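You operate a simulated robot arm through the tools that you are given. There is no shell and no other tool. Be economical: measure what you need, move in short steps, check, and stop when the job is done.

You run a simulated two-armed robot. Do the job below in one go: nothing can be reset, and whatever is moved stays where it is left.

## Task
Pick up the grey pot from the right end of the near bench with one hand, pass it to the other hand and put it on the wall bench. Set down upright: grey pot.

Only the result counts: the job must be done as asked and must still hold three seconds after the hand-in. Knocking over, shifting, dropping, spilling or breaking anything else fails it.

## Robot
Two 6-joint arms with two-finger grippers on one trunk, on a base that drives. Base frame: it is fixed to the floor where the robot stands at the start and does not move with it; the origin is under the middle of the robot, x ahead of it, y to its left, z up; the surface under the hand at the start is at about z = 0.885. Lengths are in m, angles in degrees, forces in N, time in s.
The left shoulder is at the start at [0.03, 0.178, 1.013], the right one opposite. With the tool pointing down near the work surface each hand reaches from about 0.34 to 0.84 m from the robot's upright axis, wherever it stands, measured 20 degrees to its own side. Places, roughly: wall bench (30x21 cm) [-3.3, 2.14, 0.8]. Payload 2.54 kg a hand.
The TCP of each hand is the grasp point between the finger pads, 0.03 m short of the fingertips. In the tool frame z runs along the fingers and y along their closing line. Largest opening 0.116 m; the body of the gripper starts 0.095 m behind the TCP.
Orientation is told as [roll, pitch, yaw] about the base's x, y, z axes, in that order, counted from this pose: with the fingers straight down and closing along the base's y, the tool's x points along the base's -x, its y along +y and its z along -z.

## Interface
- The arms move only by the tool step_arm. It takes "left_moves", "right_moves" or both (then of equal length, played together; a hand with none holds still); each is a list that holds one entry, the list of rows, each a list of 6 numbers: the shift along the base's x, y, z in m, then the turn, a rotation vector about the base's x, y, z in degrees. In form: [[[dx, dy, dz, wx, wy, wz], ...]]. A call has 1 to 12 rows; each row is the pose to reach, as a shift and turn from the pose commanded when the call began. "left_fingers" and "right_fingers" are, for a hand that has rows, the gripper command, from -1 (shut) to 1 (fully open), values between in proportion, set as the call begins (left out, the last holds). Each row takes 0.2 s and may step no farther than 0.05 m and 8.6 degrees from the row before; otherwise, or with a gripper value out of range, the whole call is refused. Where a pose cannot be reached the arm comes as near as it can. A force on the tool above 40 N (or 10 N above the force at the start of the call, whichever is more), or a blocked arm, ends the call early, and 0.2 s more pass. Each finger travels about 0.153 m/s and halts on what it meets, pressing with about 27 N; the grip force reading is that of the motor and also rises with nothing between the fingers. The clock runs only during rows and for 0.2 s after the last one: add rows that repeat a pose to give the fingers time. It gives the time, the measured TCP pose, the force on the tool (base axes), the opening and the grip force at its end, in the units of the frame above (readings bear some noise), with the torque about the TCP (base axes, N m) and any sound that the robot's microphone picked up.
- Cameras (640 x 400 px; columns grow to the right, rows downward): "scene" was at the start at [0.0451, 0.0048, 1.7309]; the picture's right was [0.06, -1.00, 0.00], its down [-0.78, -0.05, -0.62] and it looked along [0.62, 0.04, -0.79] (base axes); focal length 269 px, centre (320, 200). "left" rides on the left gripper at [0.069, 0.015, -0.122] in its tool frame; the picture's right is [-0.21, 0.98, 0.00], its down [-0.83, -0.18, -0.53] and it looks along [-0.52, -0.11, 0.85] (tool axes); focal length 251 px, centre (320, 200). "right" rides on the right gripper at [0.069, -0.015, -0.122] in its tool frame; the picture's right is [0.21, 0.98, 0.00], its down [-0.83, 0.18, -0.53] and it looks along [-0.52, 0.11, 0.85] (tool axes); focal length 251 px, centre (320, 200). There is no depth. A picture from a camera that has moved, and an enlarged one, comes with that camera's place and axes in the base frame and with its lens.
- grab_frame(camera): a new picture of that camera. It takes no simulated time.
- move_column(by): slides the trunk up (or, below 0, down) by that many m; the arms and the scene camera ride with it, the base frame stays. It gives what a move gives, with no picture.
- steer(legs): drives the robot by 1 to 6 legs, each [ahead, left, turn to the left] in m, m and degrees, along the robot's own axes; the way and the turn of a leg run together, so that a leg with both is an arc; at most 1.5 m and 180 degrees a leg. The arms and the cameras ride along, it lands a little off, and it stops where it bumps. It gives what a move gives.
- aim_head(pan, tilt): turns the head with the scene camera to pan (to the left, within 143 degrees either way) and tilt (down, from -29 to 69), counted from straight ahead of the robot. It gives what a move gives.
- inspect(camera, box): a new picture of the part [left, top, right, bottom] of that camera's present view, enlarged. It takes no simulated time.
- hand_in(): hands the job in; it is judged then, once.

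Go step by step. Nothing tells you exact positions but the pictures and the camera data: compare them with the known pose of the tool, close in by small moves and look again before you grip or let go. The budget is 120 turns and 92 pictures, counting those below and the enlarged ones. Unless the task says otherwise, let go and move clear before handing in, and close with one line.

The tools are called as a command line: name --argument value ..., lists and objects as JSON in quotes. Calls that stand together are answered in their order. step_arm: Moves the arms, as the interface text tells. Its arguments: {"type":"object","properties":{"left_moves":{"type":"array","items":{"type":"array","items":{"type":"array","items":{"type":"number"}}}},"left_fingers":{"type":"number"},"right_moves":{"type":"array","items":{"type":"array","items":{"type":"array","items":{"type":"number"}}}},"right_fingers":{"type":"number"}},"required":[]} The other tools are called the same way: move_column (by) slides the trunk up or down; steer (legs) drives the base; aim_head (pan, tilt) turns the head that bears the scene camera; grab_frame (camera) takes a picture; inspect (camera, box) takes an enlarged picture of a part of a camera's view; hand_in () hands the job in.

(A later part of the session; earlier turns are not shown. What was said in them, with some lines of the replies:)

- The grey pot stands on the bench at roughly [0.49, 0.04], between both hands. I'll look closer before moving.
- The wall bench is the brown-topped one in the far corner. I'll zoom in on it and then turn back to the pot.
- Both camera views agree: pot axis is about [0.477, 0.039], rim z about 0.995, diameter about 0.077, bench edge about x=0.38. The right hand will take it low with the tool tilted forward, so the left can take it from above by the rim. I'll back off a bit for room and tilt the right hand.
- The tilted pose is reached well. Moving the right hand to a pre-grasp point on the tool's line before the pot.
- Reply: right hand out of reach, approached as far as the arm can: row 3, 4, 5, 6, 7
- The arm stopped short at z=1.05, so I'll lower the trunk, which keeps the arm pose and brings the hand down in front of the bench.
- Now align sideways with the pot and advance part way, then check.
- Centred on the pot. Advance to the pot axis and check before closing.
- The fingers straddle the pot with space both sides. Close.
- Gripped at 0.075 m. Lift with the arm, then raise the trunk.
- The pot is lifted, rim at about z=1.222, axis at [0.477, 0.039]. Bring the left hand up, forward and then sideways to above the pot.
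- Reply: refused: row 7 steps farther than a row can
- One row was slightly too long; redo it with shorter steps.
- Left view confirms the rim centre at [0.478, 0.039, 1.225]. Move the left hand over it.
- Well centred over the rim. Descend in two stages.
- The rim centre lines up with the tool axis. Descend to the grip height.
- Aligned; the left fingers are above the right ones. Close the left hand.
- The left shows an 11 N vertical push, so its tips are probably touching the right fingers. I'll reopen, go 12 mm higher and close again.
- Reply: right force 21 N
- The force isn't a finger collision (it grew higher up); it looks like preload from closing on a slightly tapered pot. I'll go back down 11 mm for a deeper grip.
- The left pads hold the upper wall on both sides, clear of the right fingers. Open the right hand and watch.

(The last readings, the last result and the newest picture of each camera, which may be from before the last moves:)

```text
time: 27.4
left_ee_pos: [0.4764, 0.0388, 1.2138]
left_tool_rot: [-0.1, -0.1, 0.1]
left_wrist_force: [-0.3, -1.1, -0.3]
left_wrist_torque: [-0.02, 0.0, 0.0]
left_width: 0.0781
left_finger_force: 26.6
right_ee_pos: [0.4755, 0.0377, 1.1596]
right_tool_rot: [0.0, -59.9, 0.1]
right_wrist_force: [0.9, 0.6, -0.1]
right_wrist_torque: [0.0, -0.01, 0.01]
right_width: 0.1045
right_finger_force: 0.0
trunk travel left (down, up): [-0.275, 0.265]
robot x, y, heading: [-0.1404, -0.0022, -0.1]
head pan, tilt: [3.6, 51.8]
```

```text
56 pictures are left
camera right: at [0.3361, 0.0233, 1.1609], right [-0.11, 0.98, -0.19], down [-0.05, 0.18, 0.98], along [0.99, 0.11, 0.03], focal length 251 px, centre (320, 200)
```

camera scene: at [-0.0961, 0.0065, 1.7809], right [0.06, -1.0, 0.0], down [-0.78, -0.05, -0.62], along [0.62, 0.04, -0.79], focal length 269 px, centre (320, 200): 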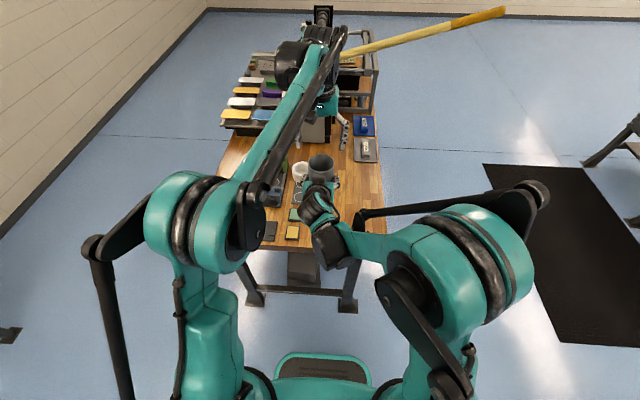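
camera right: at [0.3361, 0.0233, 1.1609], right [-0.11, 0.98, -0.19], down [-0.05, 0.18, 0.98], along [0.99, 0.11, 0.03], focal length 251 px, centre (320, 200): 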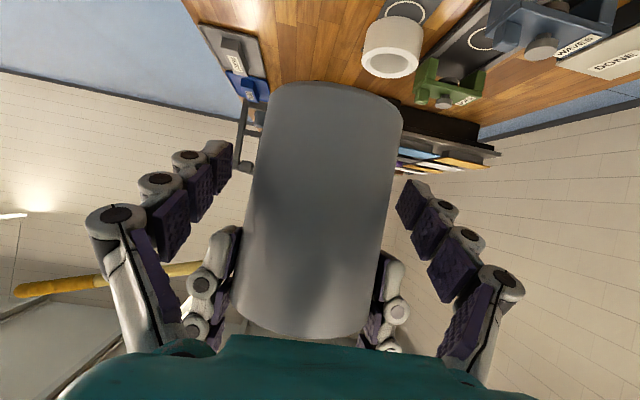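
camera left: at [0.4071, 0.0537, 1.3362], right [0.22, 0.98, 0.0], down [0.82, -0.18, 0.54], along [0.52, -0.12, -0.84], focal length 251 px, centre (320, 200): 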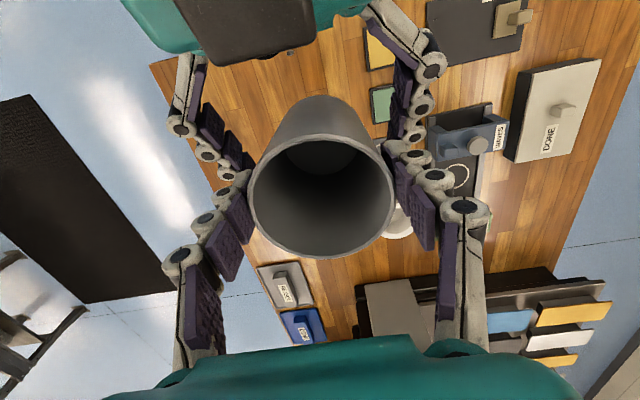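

The pot hangs steady in the left hand. Retreat the right hand straight back, then aside.

step_arm --right_moves '[[[-0.03, 0, 0, 0, 0, 0], [-0.06, 0, 0, 0, 0, 0], [-0.09, 0, 0, 0, 0, 0], [-0.12, 0, 0, 0, 0, 0], [-0.15, 0, 0, 0, 0, 0], [-0.17, -0.03, 0, 0, 0, 0], [-0.19, -0.07, 0, 0, 0, 0], [-0.2, -0.11, 0, 0, 0, 0], [-0.2, -0.15, 0, 0, 0, 0], [-0.2, -0.19, 0, 0, 0, 0]]]'

grab_frame --camera "scene"

grab_frame --camera "right"

```text
time: 29.6
left_ee_pos: [0.4761, 0.0386, 1.214]
left_tool_rot: [-0.1, -0.2, 0.0]
left_wrist_force: [-0.2, 0.2, -1.6]
left_wrist_torque: [0.05, 0.05, -0.04]
left_width: 0.0778
left_finger_force: 26.8
right_ee_pos: [0.2803, -0.1525, 1.1621]
right_tool_rot: [0.0, -60.0, 0.0]
right_wrist_force: [0.6, -0.7, -0.5]
right_wrist_torque: [0.01, 0.0, 0.0]
right_width: 0.1044
right_finger_force: 0.2
trunk travel left (down, up): [-0.275, 0.265]
robot x, y, heading: [-0.1426, 0.0008, -0.1]
head pan, tilt: [3.6, 51.8]
```

```text
55 pictures are left
camera scene: at [-0.0966, 0.0042, 1.7809], right [0.06, -1.0, 0.0], down [-0.78, -0.05, -0.62], along [0.62, 0.04, -0.79], focal length 269 px, centre (320, 200)
```

scene: 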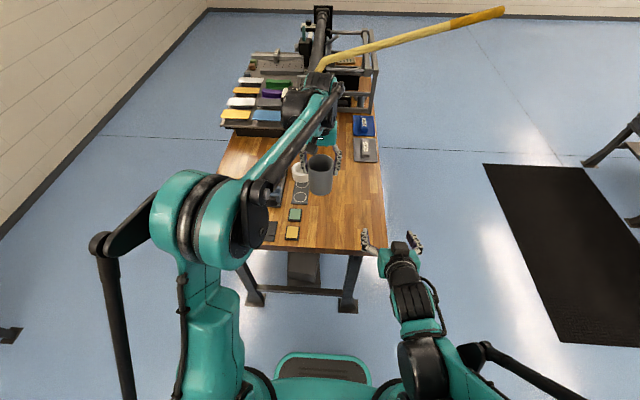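

```text
54 pictures are left
camera right: at [0.1399, -0.1664, 1.1631], right [-0.11, 0.98, -0.19], down [-0.05, 0.18, 0.98], along [0.99, 0.11, 0.03], focal length 251 px, centre (320, 200)
```

right: 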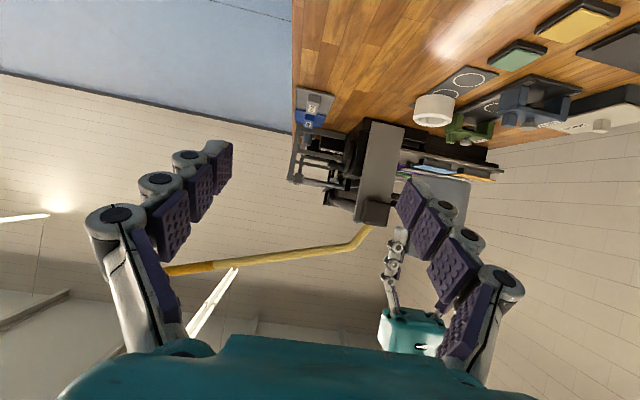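

Handover done. Back away 1 m, turn left to face the wall side, and look ahead.

steer --legs '[[-1.0, 0, 0], [0, 0, 90]]'

aim_head --pan 50 --tilt 20

grab_frame --camera "scene"

grab_frame --camera "left"

```text
time: 38.6
left_ee_pos: [-1.1714, 0.6218, 1.2138]
left_tool_rot: [-0.1, -0.3, 88.2]
left_wrist_force: [0.0, 0.5, -0.1]
left_wrist_torque: [0.03, 0.02, -0.03]
left_width: 0.0777
left_finger_force: 27.0
right_ee_pos: [-0.9875, 0.4207, 1.1622]
right_tool_rot: [-0.1, -59.9, 88.2]
right_wrist_force: [0.4, -0.7, 1.1]
right_wrist_torque: [0.01, 0.0, -0.03]
right_width: 0.1045
right_finger_force: 0.0
trunk travel left (down, up): [-0.275, 0.265]
robot x, y, heading: [-1.1516, 0.0045, 88.3]
head pan, tilt: [3.6, 51.8]
```

```text
time: 39.7
left_ee_pos: [-1.172, 0.6203, 1.214]
left_tool_rot: [0.0, -0.1, 88.3]
left_wrist_force: [-0.2, -0.2, 1.2]
left_wrist_torque: [-0.02, -0.02, 0.03]
left_width: 0.0778
left_finger_force: 27.3
right_ee_pos: [-0.9876, 0.4201, 1.1616]
right_tool_rot: [-0.1, -60.0, 88.3]
right_wrist_force: [0.0, -0.6, 0.3]
right_wrist_torque: [-0.01, 0.02, 0.01]
right_width: 0.1045
right_finger_force: 0.0
trunk travel left (down, up): [-0.275, 0.265]
robot x, y, heading: [-1.1489, 0.005, 88.4]
head pan, tilt: [50.0, 20.0]
```

```text
53 pictures are left
camera scene: at [-1.2213, 0.0357, 1.8288], right [0.67, 0.75, 0.0], down [0.26, -0.23, -0.94], along [-0.7, 0.63, -0.34], focal length 269 px, centre (320, 200)
```

scene: 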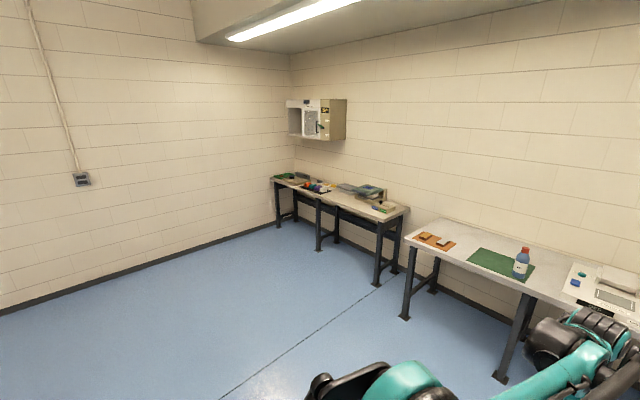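

```text
52 pictures are left
camera left: at [-1.1885, 0.5522, 1.3362], right [-0.97, 0.24, 0.0], down [0.21, 0.82, 0.54], along [0.13, 0.52, -0.84], focal length 251 px, centre (320, 200)
```

left: 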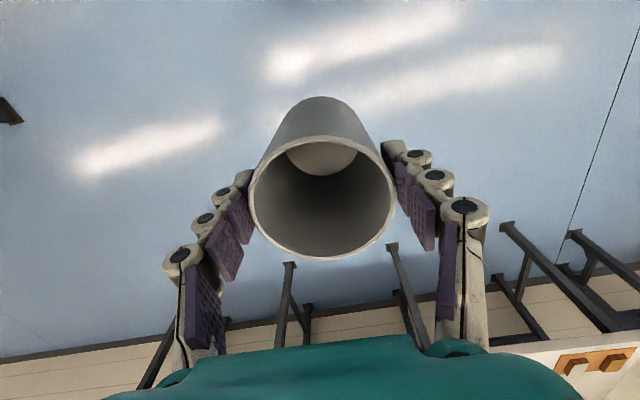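

The path is clear. Strafe left 2 m and go ahead 0.9 m, stopping short of the bench.

steer --legs '[[0, 1.0, 0], [0, 1.0, 1.7], [0.9, 0, 0]]'

aim_head --pan 10 --tilt 40

grab_frame --camera "scene"

```text
time: 54.1
left_ee_pos: [-3.1492, 1.5823, 1.2139]
left_tool_rot: [0.0, -0.1, 88.4]
left_wrist_force: [-0.3, 0.1, 0.4]
left_wrist_torque: [-0.03, 0.02, 0.0]
left_width: 0.0777
left_finger_force: 26.6
right_ee_pos: [-2.9651, 1.3825, 1.1623]
right_tool_rot: [-0.1, -59.9, 88.6]
right_wrist_force: [0.0, -0.2, 0.3]
right_wrist_torque: [-0.03, -0.04, 0.02]
right_width: 0.1043
right_finger_force: 0.1
trunk travel left (down, up): [-0.275, 0.265]
robot x, y, heading: [-3.1233, 0.9618, 88.4]
head pan, tilt: [50.0, 20.0]
```

```text
time: 55.1
left_ee_pos: [-3.149, 1.5829, 1.2138]
left_tool_rot: [-0.1, -0.2, 88.4]
left_wrist_force: [-0.4, -0.1, -0.1]
left_wrist_torque: [-0.02, 0.01, -0.01]
left_width: 0.0778
left_finger_force: 27.5
right_ee_pos: [-2.9657, 1.3818, 1.1625]
right_tool_rot: [-0.1, -59.9, 88.5]
right_wrist_force: [-0.2, 0.1, 0.7]
right_wrist_torque: [0.0, 0.02, -0.01]
right_width: 0.1045
right_finger_force: 0.1
trunk travel left (down, up): [-0.275, 0.265]
robot x, y, heading: [-3.1225, 0.9592, 88.5]
head pan, tilt: [10.0, 40.0]
```

```text
51 pictures are left
camera scene: at [-3.1404, 1.0182, 1.7975], right [0.99, 0.15, 0.0], down [0.1, -0.64, -0.77], along [-0.11, 0.76, -0.64], focal length 269 px, centre (320, 200)
```

scene: 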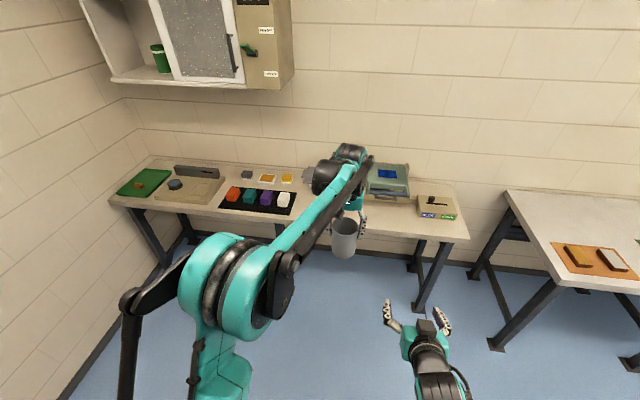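

The free gap right of the black mat is where the target projects (322, 207). Inspect it closely.

inspect --camera "scene" --box '[210, 130, 410, 260]'

```text
3.08 times, centred on (310, 195) of scene
camera zoom: at [-3.1404, 1.0182, 1.7975], right [0.99, 0.15, 0.0], down [0.1, -0.64, -0.77], along [-0.11, 0.76, -0.64], focal length 827 px, centre (351, 215)
```

zoom: 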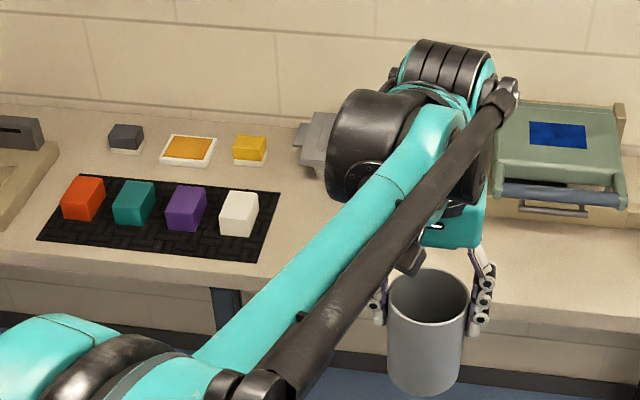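

Gap is free: mat edge at x≈-3.45, machine from x≈-3.07, bench front edge y≈2.02. Target for the pot: about [-3.30, 2.13]. Lower the trunk, pull the right hand back, strafe, then drive in short of the goal.

step_arm --right_moves '[[[0, -0.04, 0, 0, 0, 0], [0, -0.08, 0, 0, 0, 0], [0, -0.08, 0, 0, 0, 0]]]'

move_column --by -0.15

steer --legs '[[0, 0.166, 0], [0.4, 0, 0]]'

grab_frame --camera "scene"

grab_frame --camera "left"

```text
time: 56.1
left_ee_pos: [-3.1502, 1.5813, 1.2145]
left_tool_rot: [0.0, -0.3, 88.4]
left_wrist_force: [0.7, -1.6, 0.1]
left_wrist_torque: [0.02, -0.01, 0.0]
left_width: 0.0779
left_finger_force: 26.8
right_ee_pos: [-2.9689, 1.3252, 1.2016]
right_tool_rot: [0.0, -59.9, 88.6]
right_wrist_force: [-0.2, -0.3, 0.1]
right_wrist_torque: [-0.02, -0.02, 0.02]
right_width: 0.1042
right_finger_force: 0.0
right hand out of reach, approached as far as the arm can: row 2, 3
trunk travel left (down, up): [-0.275, 0.265]
robot x, y, heading: [-3.1256, 0.9629, 88.4]
head pan, tilt: [10.0, 40.0]
stopped in row 3 (right hand): the arm was blocked; the commanded pose is now the measured one
```

```text
time: 57.9
left_ee_pos: [-3.1494, 1.5809, 1.0645]
left_tool_rot: [-0.1, -0.2, 88.5]
left_wrist_force: [0.0, 0.2, -0.5]
left_wrist_torque: [-0.02, 0.0, 0.0]
left_width: 0.078
left_finger_force: 27.0
right_ee_pos: [-2.9699, 1.3251, 1.0501]
right_tool_rot: [0.1, -60.0, 88.6]
right_wrist_force: [-0.1, 1.2, 0.3]
right_wrist_torque: [-0.02, 0.01, -0.01]
right_width: 0.1043
right_finger_force: 0.1
trunk travel left (down, up): [-0.125, 0.415]
robot x, y, heading: [-3.1275, 0.9629, 88.7]
head pan, tilt: [10.0, 40.0]
```

```text
time: 61.4
left_ee_pos: [-3.3114, 1.9839, 1.063]
left_tool_rot: [-0.2, -0.1, 89.1]
left_wrist_force: [-0.1, -0.1, -0.6]
left_wrist_torque: [-0.04, 0.0, -0.02]
left_width: 0.0779
left_finger_force: 27.1
right_ee_pos: [-3.1279, 1.7289, 1.0497]
right_tool_rot: [0.1, -59.9, 89.0]
right_wrist_force: [-0.3, 0.6, -0.6]
right_wrist_torque: [-0.02, 0.0, 0.02]
right_width: 0.1045
right_finger_force: 0.2
trunk travel left (down, up): [-0.125, 0.415]
robot x, y, heading: [-3.2834, 1.3686, 89.0]
head pan, tilt: [10.0, 40.0]
```

```text
49 pictures are left
camera scene: at [-3.2961, 1.42, 1.6474], right [0.99, 0.16, 0.0], down [0.1, -0.64, -0.77], along [-0.12, 0.76, -0.64], focal length 269 px, centre (320, 200)
```

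scene: 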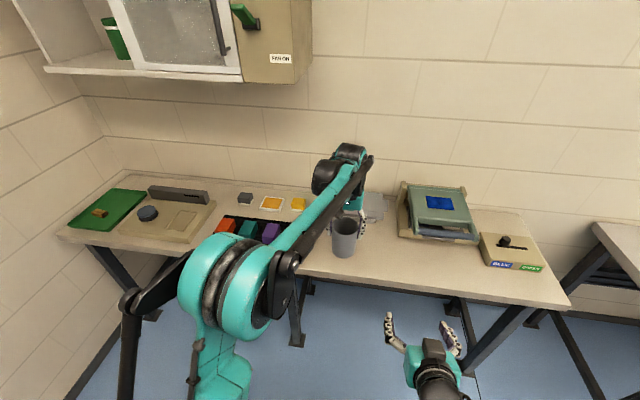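

```text
48 pictures are left
camera left: at [-3.3277, 1.9136, 1.1858], right [-0.97, 0.23, 0.0], down [0.19, 0.82, 0.54], along [0.12, 0.52, -0.84], focal length 251 px, centre (320, 200)
```

left: 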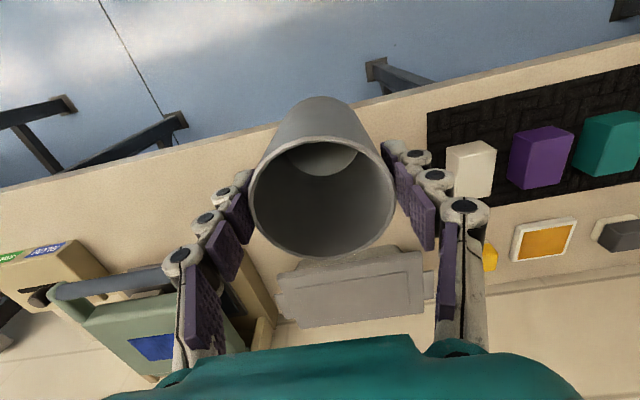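

Left camera gives front edge y≈2.00, mat edge x≈-3.46, grey scale front y≈2.29. Drive ahead 0.14 and lower the trunk partly.

steer --legs '[[0.14, 0, 0]]'

move_column --by -0.09

grab_frame --camera "left"

grab_frame --camera "scene"

```text
time: 62.7
left_ee_pos: [-3.3092, 2.1203, 1.0632]
left_tool_rot: [-0.1, -0.1, 89.0]
left_wrist_force: [-0.2, 0.0, 0.2]
left_wrist_torque: [-0.06, 0.0, 0.0]
left_width: 0.0781
left_finger_force: 26.8
right_ee_pos: [-3.1245, 1.8661, 1.0505]
right_tool_rot: [0.0, -59.8, 89.2]
right_wrist_force: [-0.4, 0.8, -0.6]
right_wrist_torque: [-0.03, -0.02, 0.0]
right_width: 0.1043
right_finger_force: 0.0
trunk travel left (down, up): [-0.125, 0.415]
robot x, y, heading: [-3.2782, 1.5037, 88.9]
head pan, tilt: [10.0, 40.0]
```

```text
time: 64.0
left_ee_pos: [-3.3083, 2.1194, 0.975]
left_tool_rot: [-0.1, -0.2, 89.0]
left_wrist_force: [0.8, 0.5, -0.3]
left_wrist_torque: [0.02, -0.01, 0.0]
left_width: 0.0781
left_finger_force: 27.0
right_ee_pos: [-3.1258, 1.8641, 0.9606]
right_tool_rot: [-0.2, -60.0, 89.0]
right_wrist_force: [0.4, 0.4, 0.7]
right_wrist_torque: [0.0, 0.03, -0.03]
right_width: 0.1044
right_finger_force: 0.1
trunk travel left (down, up): [-0.035, 0.505]
robot x, y, heading: [-3.2811, 1.5022, 89.3]
head pan, tilt: [10.0, 40.0]
```

```text
47 pictures are left
camera left: at [-3.3252, 2.0493, 1.0964], right [-0.97, 0.23, 0.0], down [0.19, 0.82, 0.54], along [0.12, 0.52, -0.84], focal length 251 px, centre (320, 200)
```

left: 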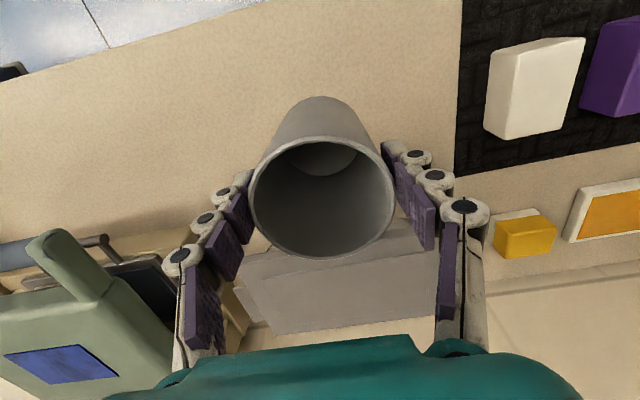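

```text
46 pictures are left
camera scene: at [-3.294, 1.5553, 1.5576], right [0.99, 0.16, 0.0], down [0.1, -0.63, -0.77], along [-0.12, 0.76, -0.64], focal length 269 px, centre (320, 200)
```

scene: 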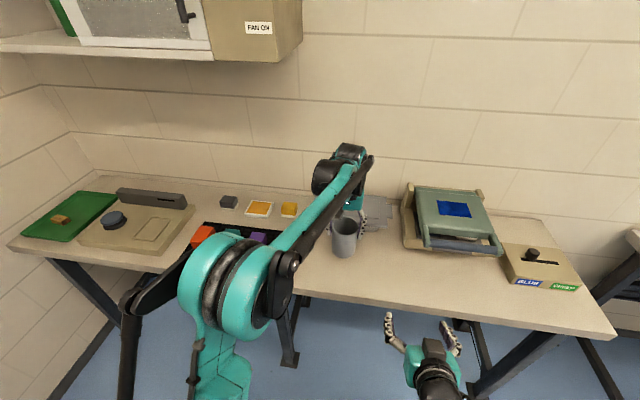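

Pot is above the free spot, bottom about z=0.874. Lower with the arm in small steps, first 5.5 cm.

step_arm --left_moves '[[[0.005, 0.005, -0.02, 0, 0, 0], [0.008, 0.008, -0.04, 0, 0, 0], [0.008, 0.008, -0.058, 0, 0, 0], [0.008, 0.008, -0.058, 0, 0, 0]]]'

grab_frame --camera "left"

inspect --camera "scene" --box '[280, 150, 440, 280]'

```text
time: 65.0
left_ee_pos: [-3.2992, 2.1268, 0.9157]
left_tool_rot: [-0.2, -0.2, 89.0]
left_wrist_force: [-0.8, 0.0, 0.2]
left_wrist_torque: [-0.01, 0.01, 0.02]
left_width: 0.0781
left_finger_force: 27.0
right_ee_pos: [-3.1256, 1.864, 0.9608]
right_tool_rot: [0.0, -60.0, 89.0]
right_wrist_force: [-0.3, -0.3, 0.0]
right_wrist_torque: [-0.02, 0.0, 0.04]
right_width: 0.1043
right_finger_force: 0.0
trunk travel left (down, up): [-0.035, 0.505]
robot x, y, heading: [-3.278, 1.4985, 89.2]
head pan, tilt: [10.0, 40.0]
```

```text
45 pictures are left
camera left: at [-3.3159, 2.0568, 1.0382], right [-0.97, 0.23, 0.0], down [0.2, 0.82, 0.54], along [0.12, 0.52, -0.84], focal length 251 px, centre (320, 200)
```

left: 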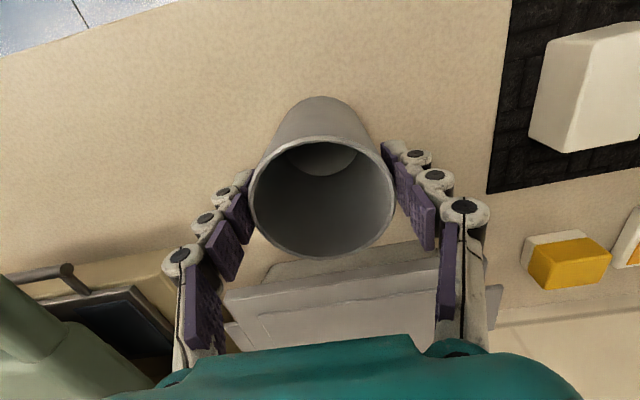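

```text
3.08 times, centred on (360, 215) of scene
camera zoom: at [-3.2939, 1.5553, 1.5575], right [0.99, 0.16, 0.0], down [0.1, -0.63, -0.77], along [-0.12, 0.76, -0.64], focal length 827 px, centre (197, 154)
```

zoom: 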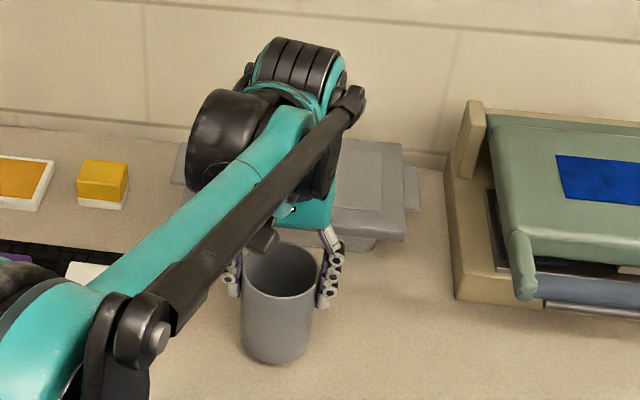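

About 1.4 cm left by estimate. Lower in small calls watching the force.

step_arm --left_moves '[[[0, 0, -0.004, 0, 0, 0], [0, 0, -0.008, 0, 0, 0], [0, 0, -0.011, 0, 0, 0], [0, 0, -0.011, 0, 0, 0]]]'

step_arm --left_moves '[[[0, 0, -0.002, 0, 0, 0], [0, 0, -0.002, 0, 0, 0]]]'

```text
time: 66.0
left_ee_pos: [-3.3011, 2.1267, 0.9055]
left_tool_rot: [0.0, -0.1, 89.0]
left_wrist_force: [-1.1, 0.3, 0.7]
left_wrist_torque: [0.01, -0.03, 0.01]
left_width: 0.078
left_finger_force: 26.7
right_ee_pos: [-3.1247, 1.8636, 0.9607]
right_tool_rot: [0.0, -59.9, 89.1]
right_wrist_force: [0.0, 0.2, -0.1]
right_wrist_torque: [-0.05, -0.01, -0.01]
right_width: 0.1044
right_finger_force: 0.1
trunk travel left (down, up): [-0.035, 0.505]
robot x, y, heading: [-3.2805, 1.5022, 89.2]
head pan, tilt: [10.0, 40.0]
```

```text
time: 66.5
left_ee_pos: [-3.2996, 2.1259, 0.9032]
left_tool_rot: [-0.1, -0.2, 88.9]
left_wrist_force: [0.4, -0.6, -0.1]
left_wrist_torque: [-0.01, -0.03, 0.0]
left_width: 0.0777
left_finger_force: 27.2
right_ee_pos: [-3.1263, 1.8632, 0.9613]
right_tool_rot: [0.0, -60.0, 89.0]
right_wrist_force: [-0.2, 0.3, -0.4]
right_wrist_torque: [-0.02, 0.01, 0.04]
right_width: 0.1043
right_finger_force: 0.1
trunk travel left (down, up): [-0.035, 0.505]
robot x, y, heading: [-3.2781, 1.5002, 89.3]
head pan, tilt: [10.0, 40.0]
```

step_arm --left_moves '[[[0, 0, -0.002, 0, 0, 0], [0, 0, -0.002, 0, 0, 0]]]'

step_arm --left_moves '[[[0, 0, -0.0015, 0, 0, 0], [0, 0, -0.0015, 0, 0, 0]]]'

inspect --camera "left" --box '[200, 60, 440, 210]'

```text
time: 67.2
left_ee_pos: [-3.301, 2.127, 0.9007]
left_tool_rot: [0.0, -0.2, 89.1]
left_wrist_force: [-0.6, 0.5, -0.4]
left_wrist_torque: [0.03, -0.01, -0.01]
left_width: 0.0781
left_finger_force: 27.0
right_ee_pos: [-3.1266, 1.8648, 0.9612]
right_tool_rot: [-0.1, -59.9, 89.0]
right_wrist_force: [0.2, -0.4, 0.7]
right_wrist_torque: [-0.01, 0.01, 0.02]
right_width: 0.1043
right_finger_force: 0.0
trunk travel left (down, up): [-0.035, 0.505]
robot x, y, heading: [-3.2785, 1.4978, 89.3]
head pan, tilt: [10.0, 40.0]
```

```text
time: 67.8
left_ee_pos: [-3.3019, 2.1269, 0.9007]
left_tool_rot: [0.0, -0.2, 88.9]
left_wrist_force: [-0.8, 2.5, 7.8]
left_wrist_torque: [0.36, 0.15, -0.01]
left_width: 0.0782
left_finger_force: 26.8
right_ee_pos: [-3.126, 1.8641, 0.9624]
right_tool_rot: [-0.1, -59.9, 89.0]
right_wrist_force: [-0.9, 0.6, 0.4]
right_wrist_torque: [-0.01, 0.01, -0.03]
right_width: 0.1044
right_finger_force: 0.1
trunk travel left (down, up): [-0.035, 0.505]
robot x, y, heading: [-3.2788, 1.4986, 89.4]
head pan, tilt: [10.0, 40.0]
```

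```text
2.67 times, centred on (320, 135) of left
camera zoom: at [-3.3175, 2.0565, 1.0224], right [-0.97, 0.23, 0.0], down [0.19, 0.82, 0.54], along [0.12, 0.52, -0.84], focal length 670 px, centre (320, 373)
```

zoom: 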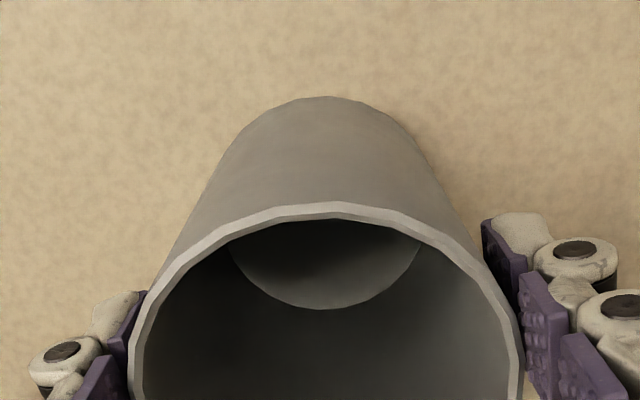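

Contact felt at z=0.900 (7.8 N), matching the bench height. Release.

step_arm --left_moves '[[[0, 0, 0, 0, 0, 0], [0, 0, 0, 0, 0, 0], [0, 0, 0, 0, 0, 0]]]' --left_fingers 0.7

grab_frame --camera "left"

```text
time: 68.5
left_ee_pos: [-3.3019, 2.1262, 0.8999]
left_tool_rot: [-0.2, -0.1, 88.9]
left_wrist_force: [-0.1, 0.0, -0.3]
left_wrist_torque: [0.0, 0.03, 0.0]
left_width: 0.0985
left_finger_force: 0.1
right_ee_pos: [-3.1253, 1.8638, 0.9606]
right_tool_rot: [0.0, -59.9, 89.1]
right_wrist_force: [-0.6, 0.4, -0.2]
right_wrist_torque: [0.02, 0.0, -0.01]
right_width: 0.1043
right_finger_force: 0.0
trunk travel left (down, up): [-0.035, 0.505]
robot x, y, heading: [-3.2824, 1.5011, 89.2]
head pan, tilt: [10.0, 40.0]
```

```text
42 pictures are left
camera left: at [-3.3174, 2.0567, 1.0219], right [-0.97, 0.23, 0.0], down [0.19, 0.82, 0.54], along [0.12, 0.52, -0.84], focal length 251 px, centre (320, 200)
```

left: 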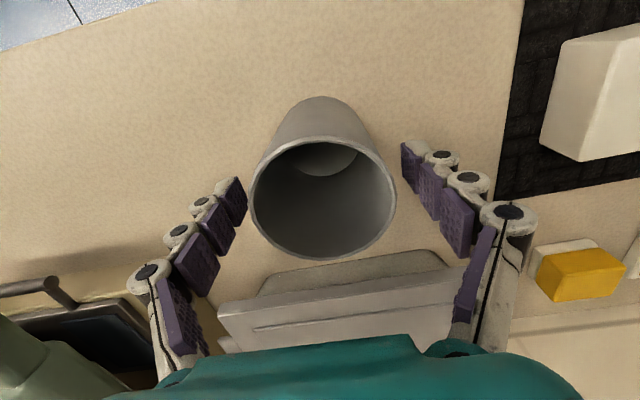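

Pot stands free with clearance both sides. Raise the left hand straight up.

step_arm --left_moves '[[[0, 0, 0.02, 0, 0, 0], [0, 0, 0.05, 0, 0, 0], [0, 0, 0.09, 0, 0, 0], [0, 0, 0.13, 0, 0, 0], [0, 0, 0.16, 0, 0, 0], [0, 0, 0.16, 0, 0, 0]]]'

steer --legs '[[-0.3, 0, 0]]'

grab_frame --camera "scene"

grab_frame --camera "left"

```text
time: 70.0
left_ee_pos: [-3.3006, 2.1275, 1.059]
left_tool_rot: [0.0, -0.3, 89.0]
left_wrist_force: [1.1, -0.8, 0.4]
left_wrist_torque: [0.02, 0.0, -0.01]
left_width: 0.0983
left_finger_force: 0.1
right_ee_pos: [-3.1255, 1.8641, 0.9613]
right_tool_rot: [0.0, -59.8, 89.1]
right_wrist_force: [-0.2, -0.9, -0.5]
right_wrist_torque: [0.02, -0.01, 0.02]
right_width: 0.1044
right_finger_force: 0.1
trunk travel left (down, up): [-0.035, 0.505]
robot x, y, heading: [-3.2767, 1.5033, 89.0]
head pan, tilt: [10.0, 40.0]
```

```text
time: 72.0
left_ee_pos: [-3.3053, 1.8254, 1.0605]
left_tool_rot: [-0.2, -0.2, 89.1]
left_wrist_force: [-0.3, -0.7, 0.6]
left_wrist_torque: [0.02, 0.02, -0.01]
left_width: 0.0985
left_finger_force: 0.1
right_ee_pos: [-3.13, 1.5614, 0.9606]
right_tool_rot: [0.0, -59.8, 89.1]
right_wrist_force: [0.5, 0.2, 0.6]
right_wrist_torque: [0.01, 0.01, 0.01]
right_width: 0.1044
right_finger_force: 0.1
trunk travel left (down, up): [-0.035, 0.505]
robot x, y, heading: [-3.2844, 1.2009, 88.9]
head pan, tilt: [10.0, 40.0]
```

```text
41 pictures are left
camera scene: at [-3.2987, 1.2517, 1.5575], right [0.99, 0.16, 0.0], down [0.1, -0.63, -0.77], along [-0.12, 0.76, -0.64], focal length 269 px, centre (320, 200)
```

scene: 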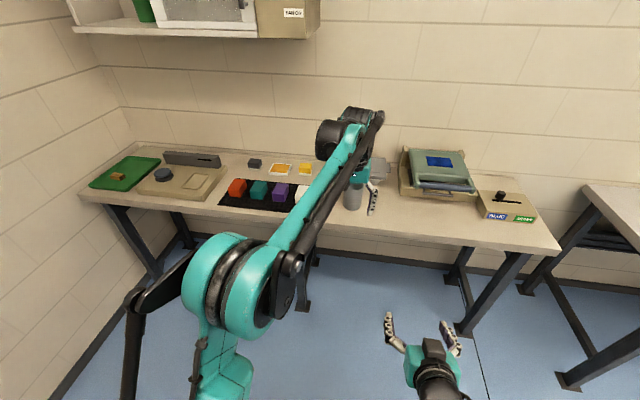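

```text
40 pictures are left
camera left: at [-3.3223, 1.754, 1.1818], right [-0.97, 0.23, 0.0], down [0.19, 0.82, 0.54], along [0.12, 0.52, -0.84], focal length 251 px, centre (320, 200)
```

left: 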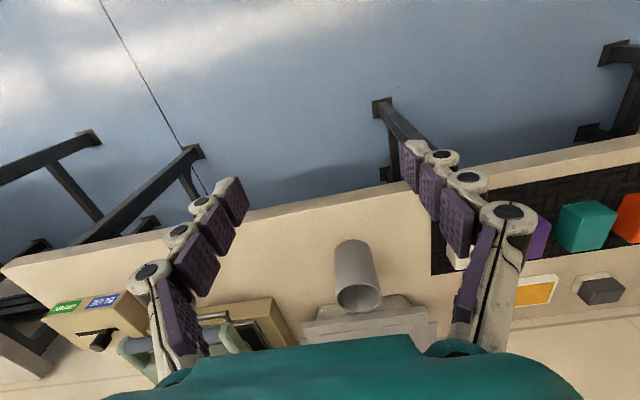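

The pot stands upright on the wall bench with nothing disturbed, and both hands are clear. Handing in.

hand_in

```text
The job is handed in.
```

The grey pot was picked up with the right hand, passed to the left, and is standing upright in the free gap on the wall bench at about [-3.30, 2.13]. Both hands are empty and clear, and the last pictures showed nothing else moved; the job is handed in.
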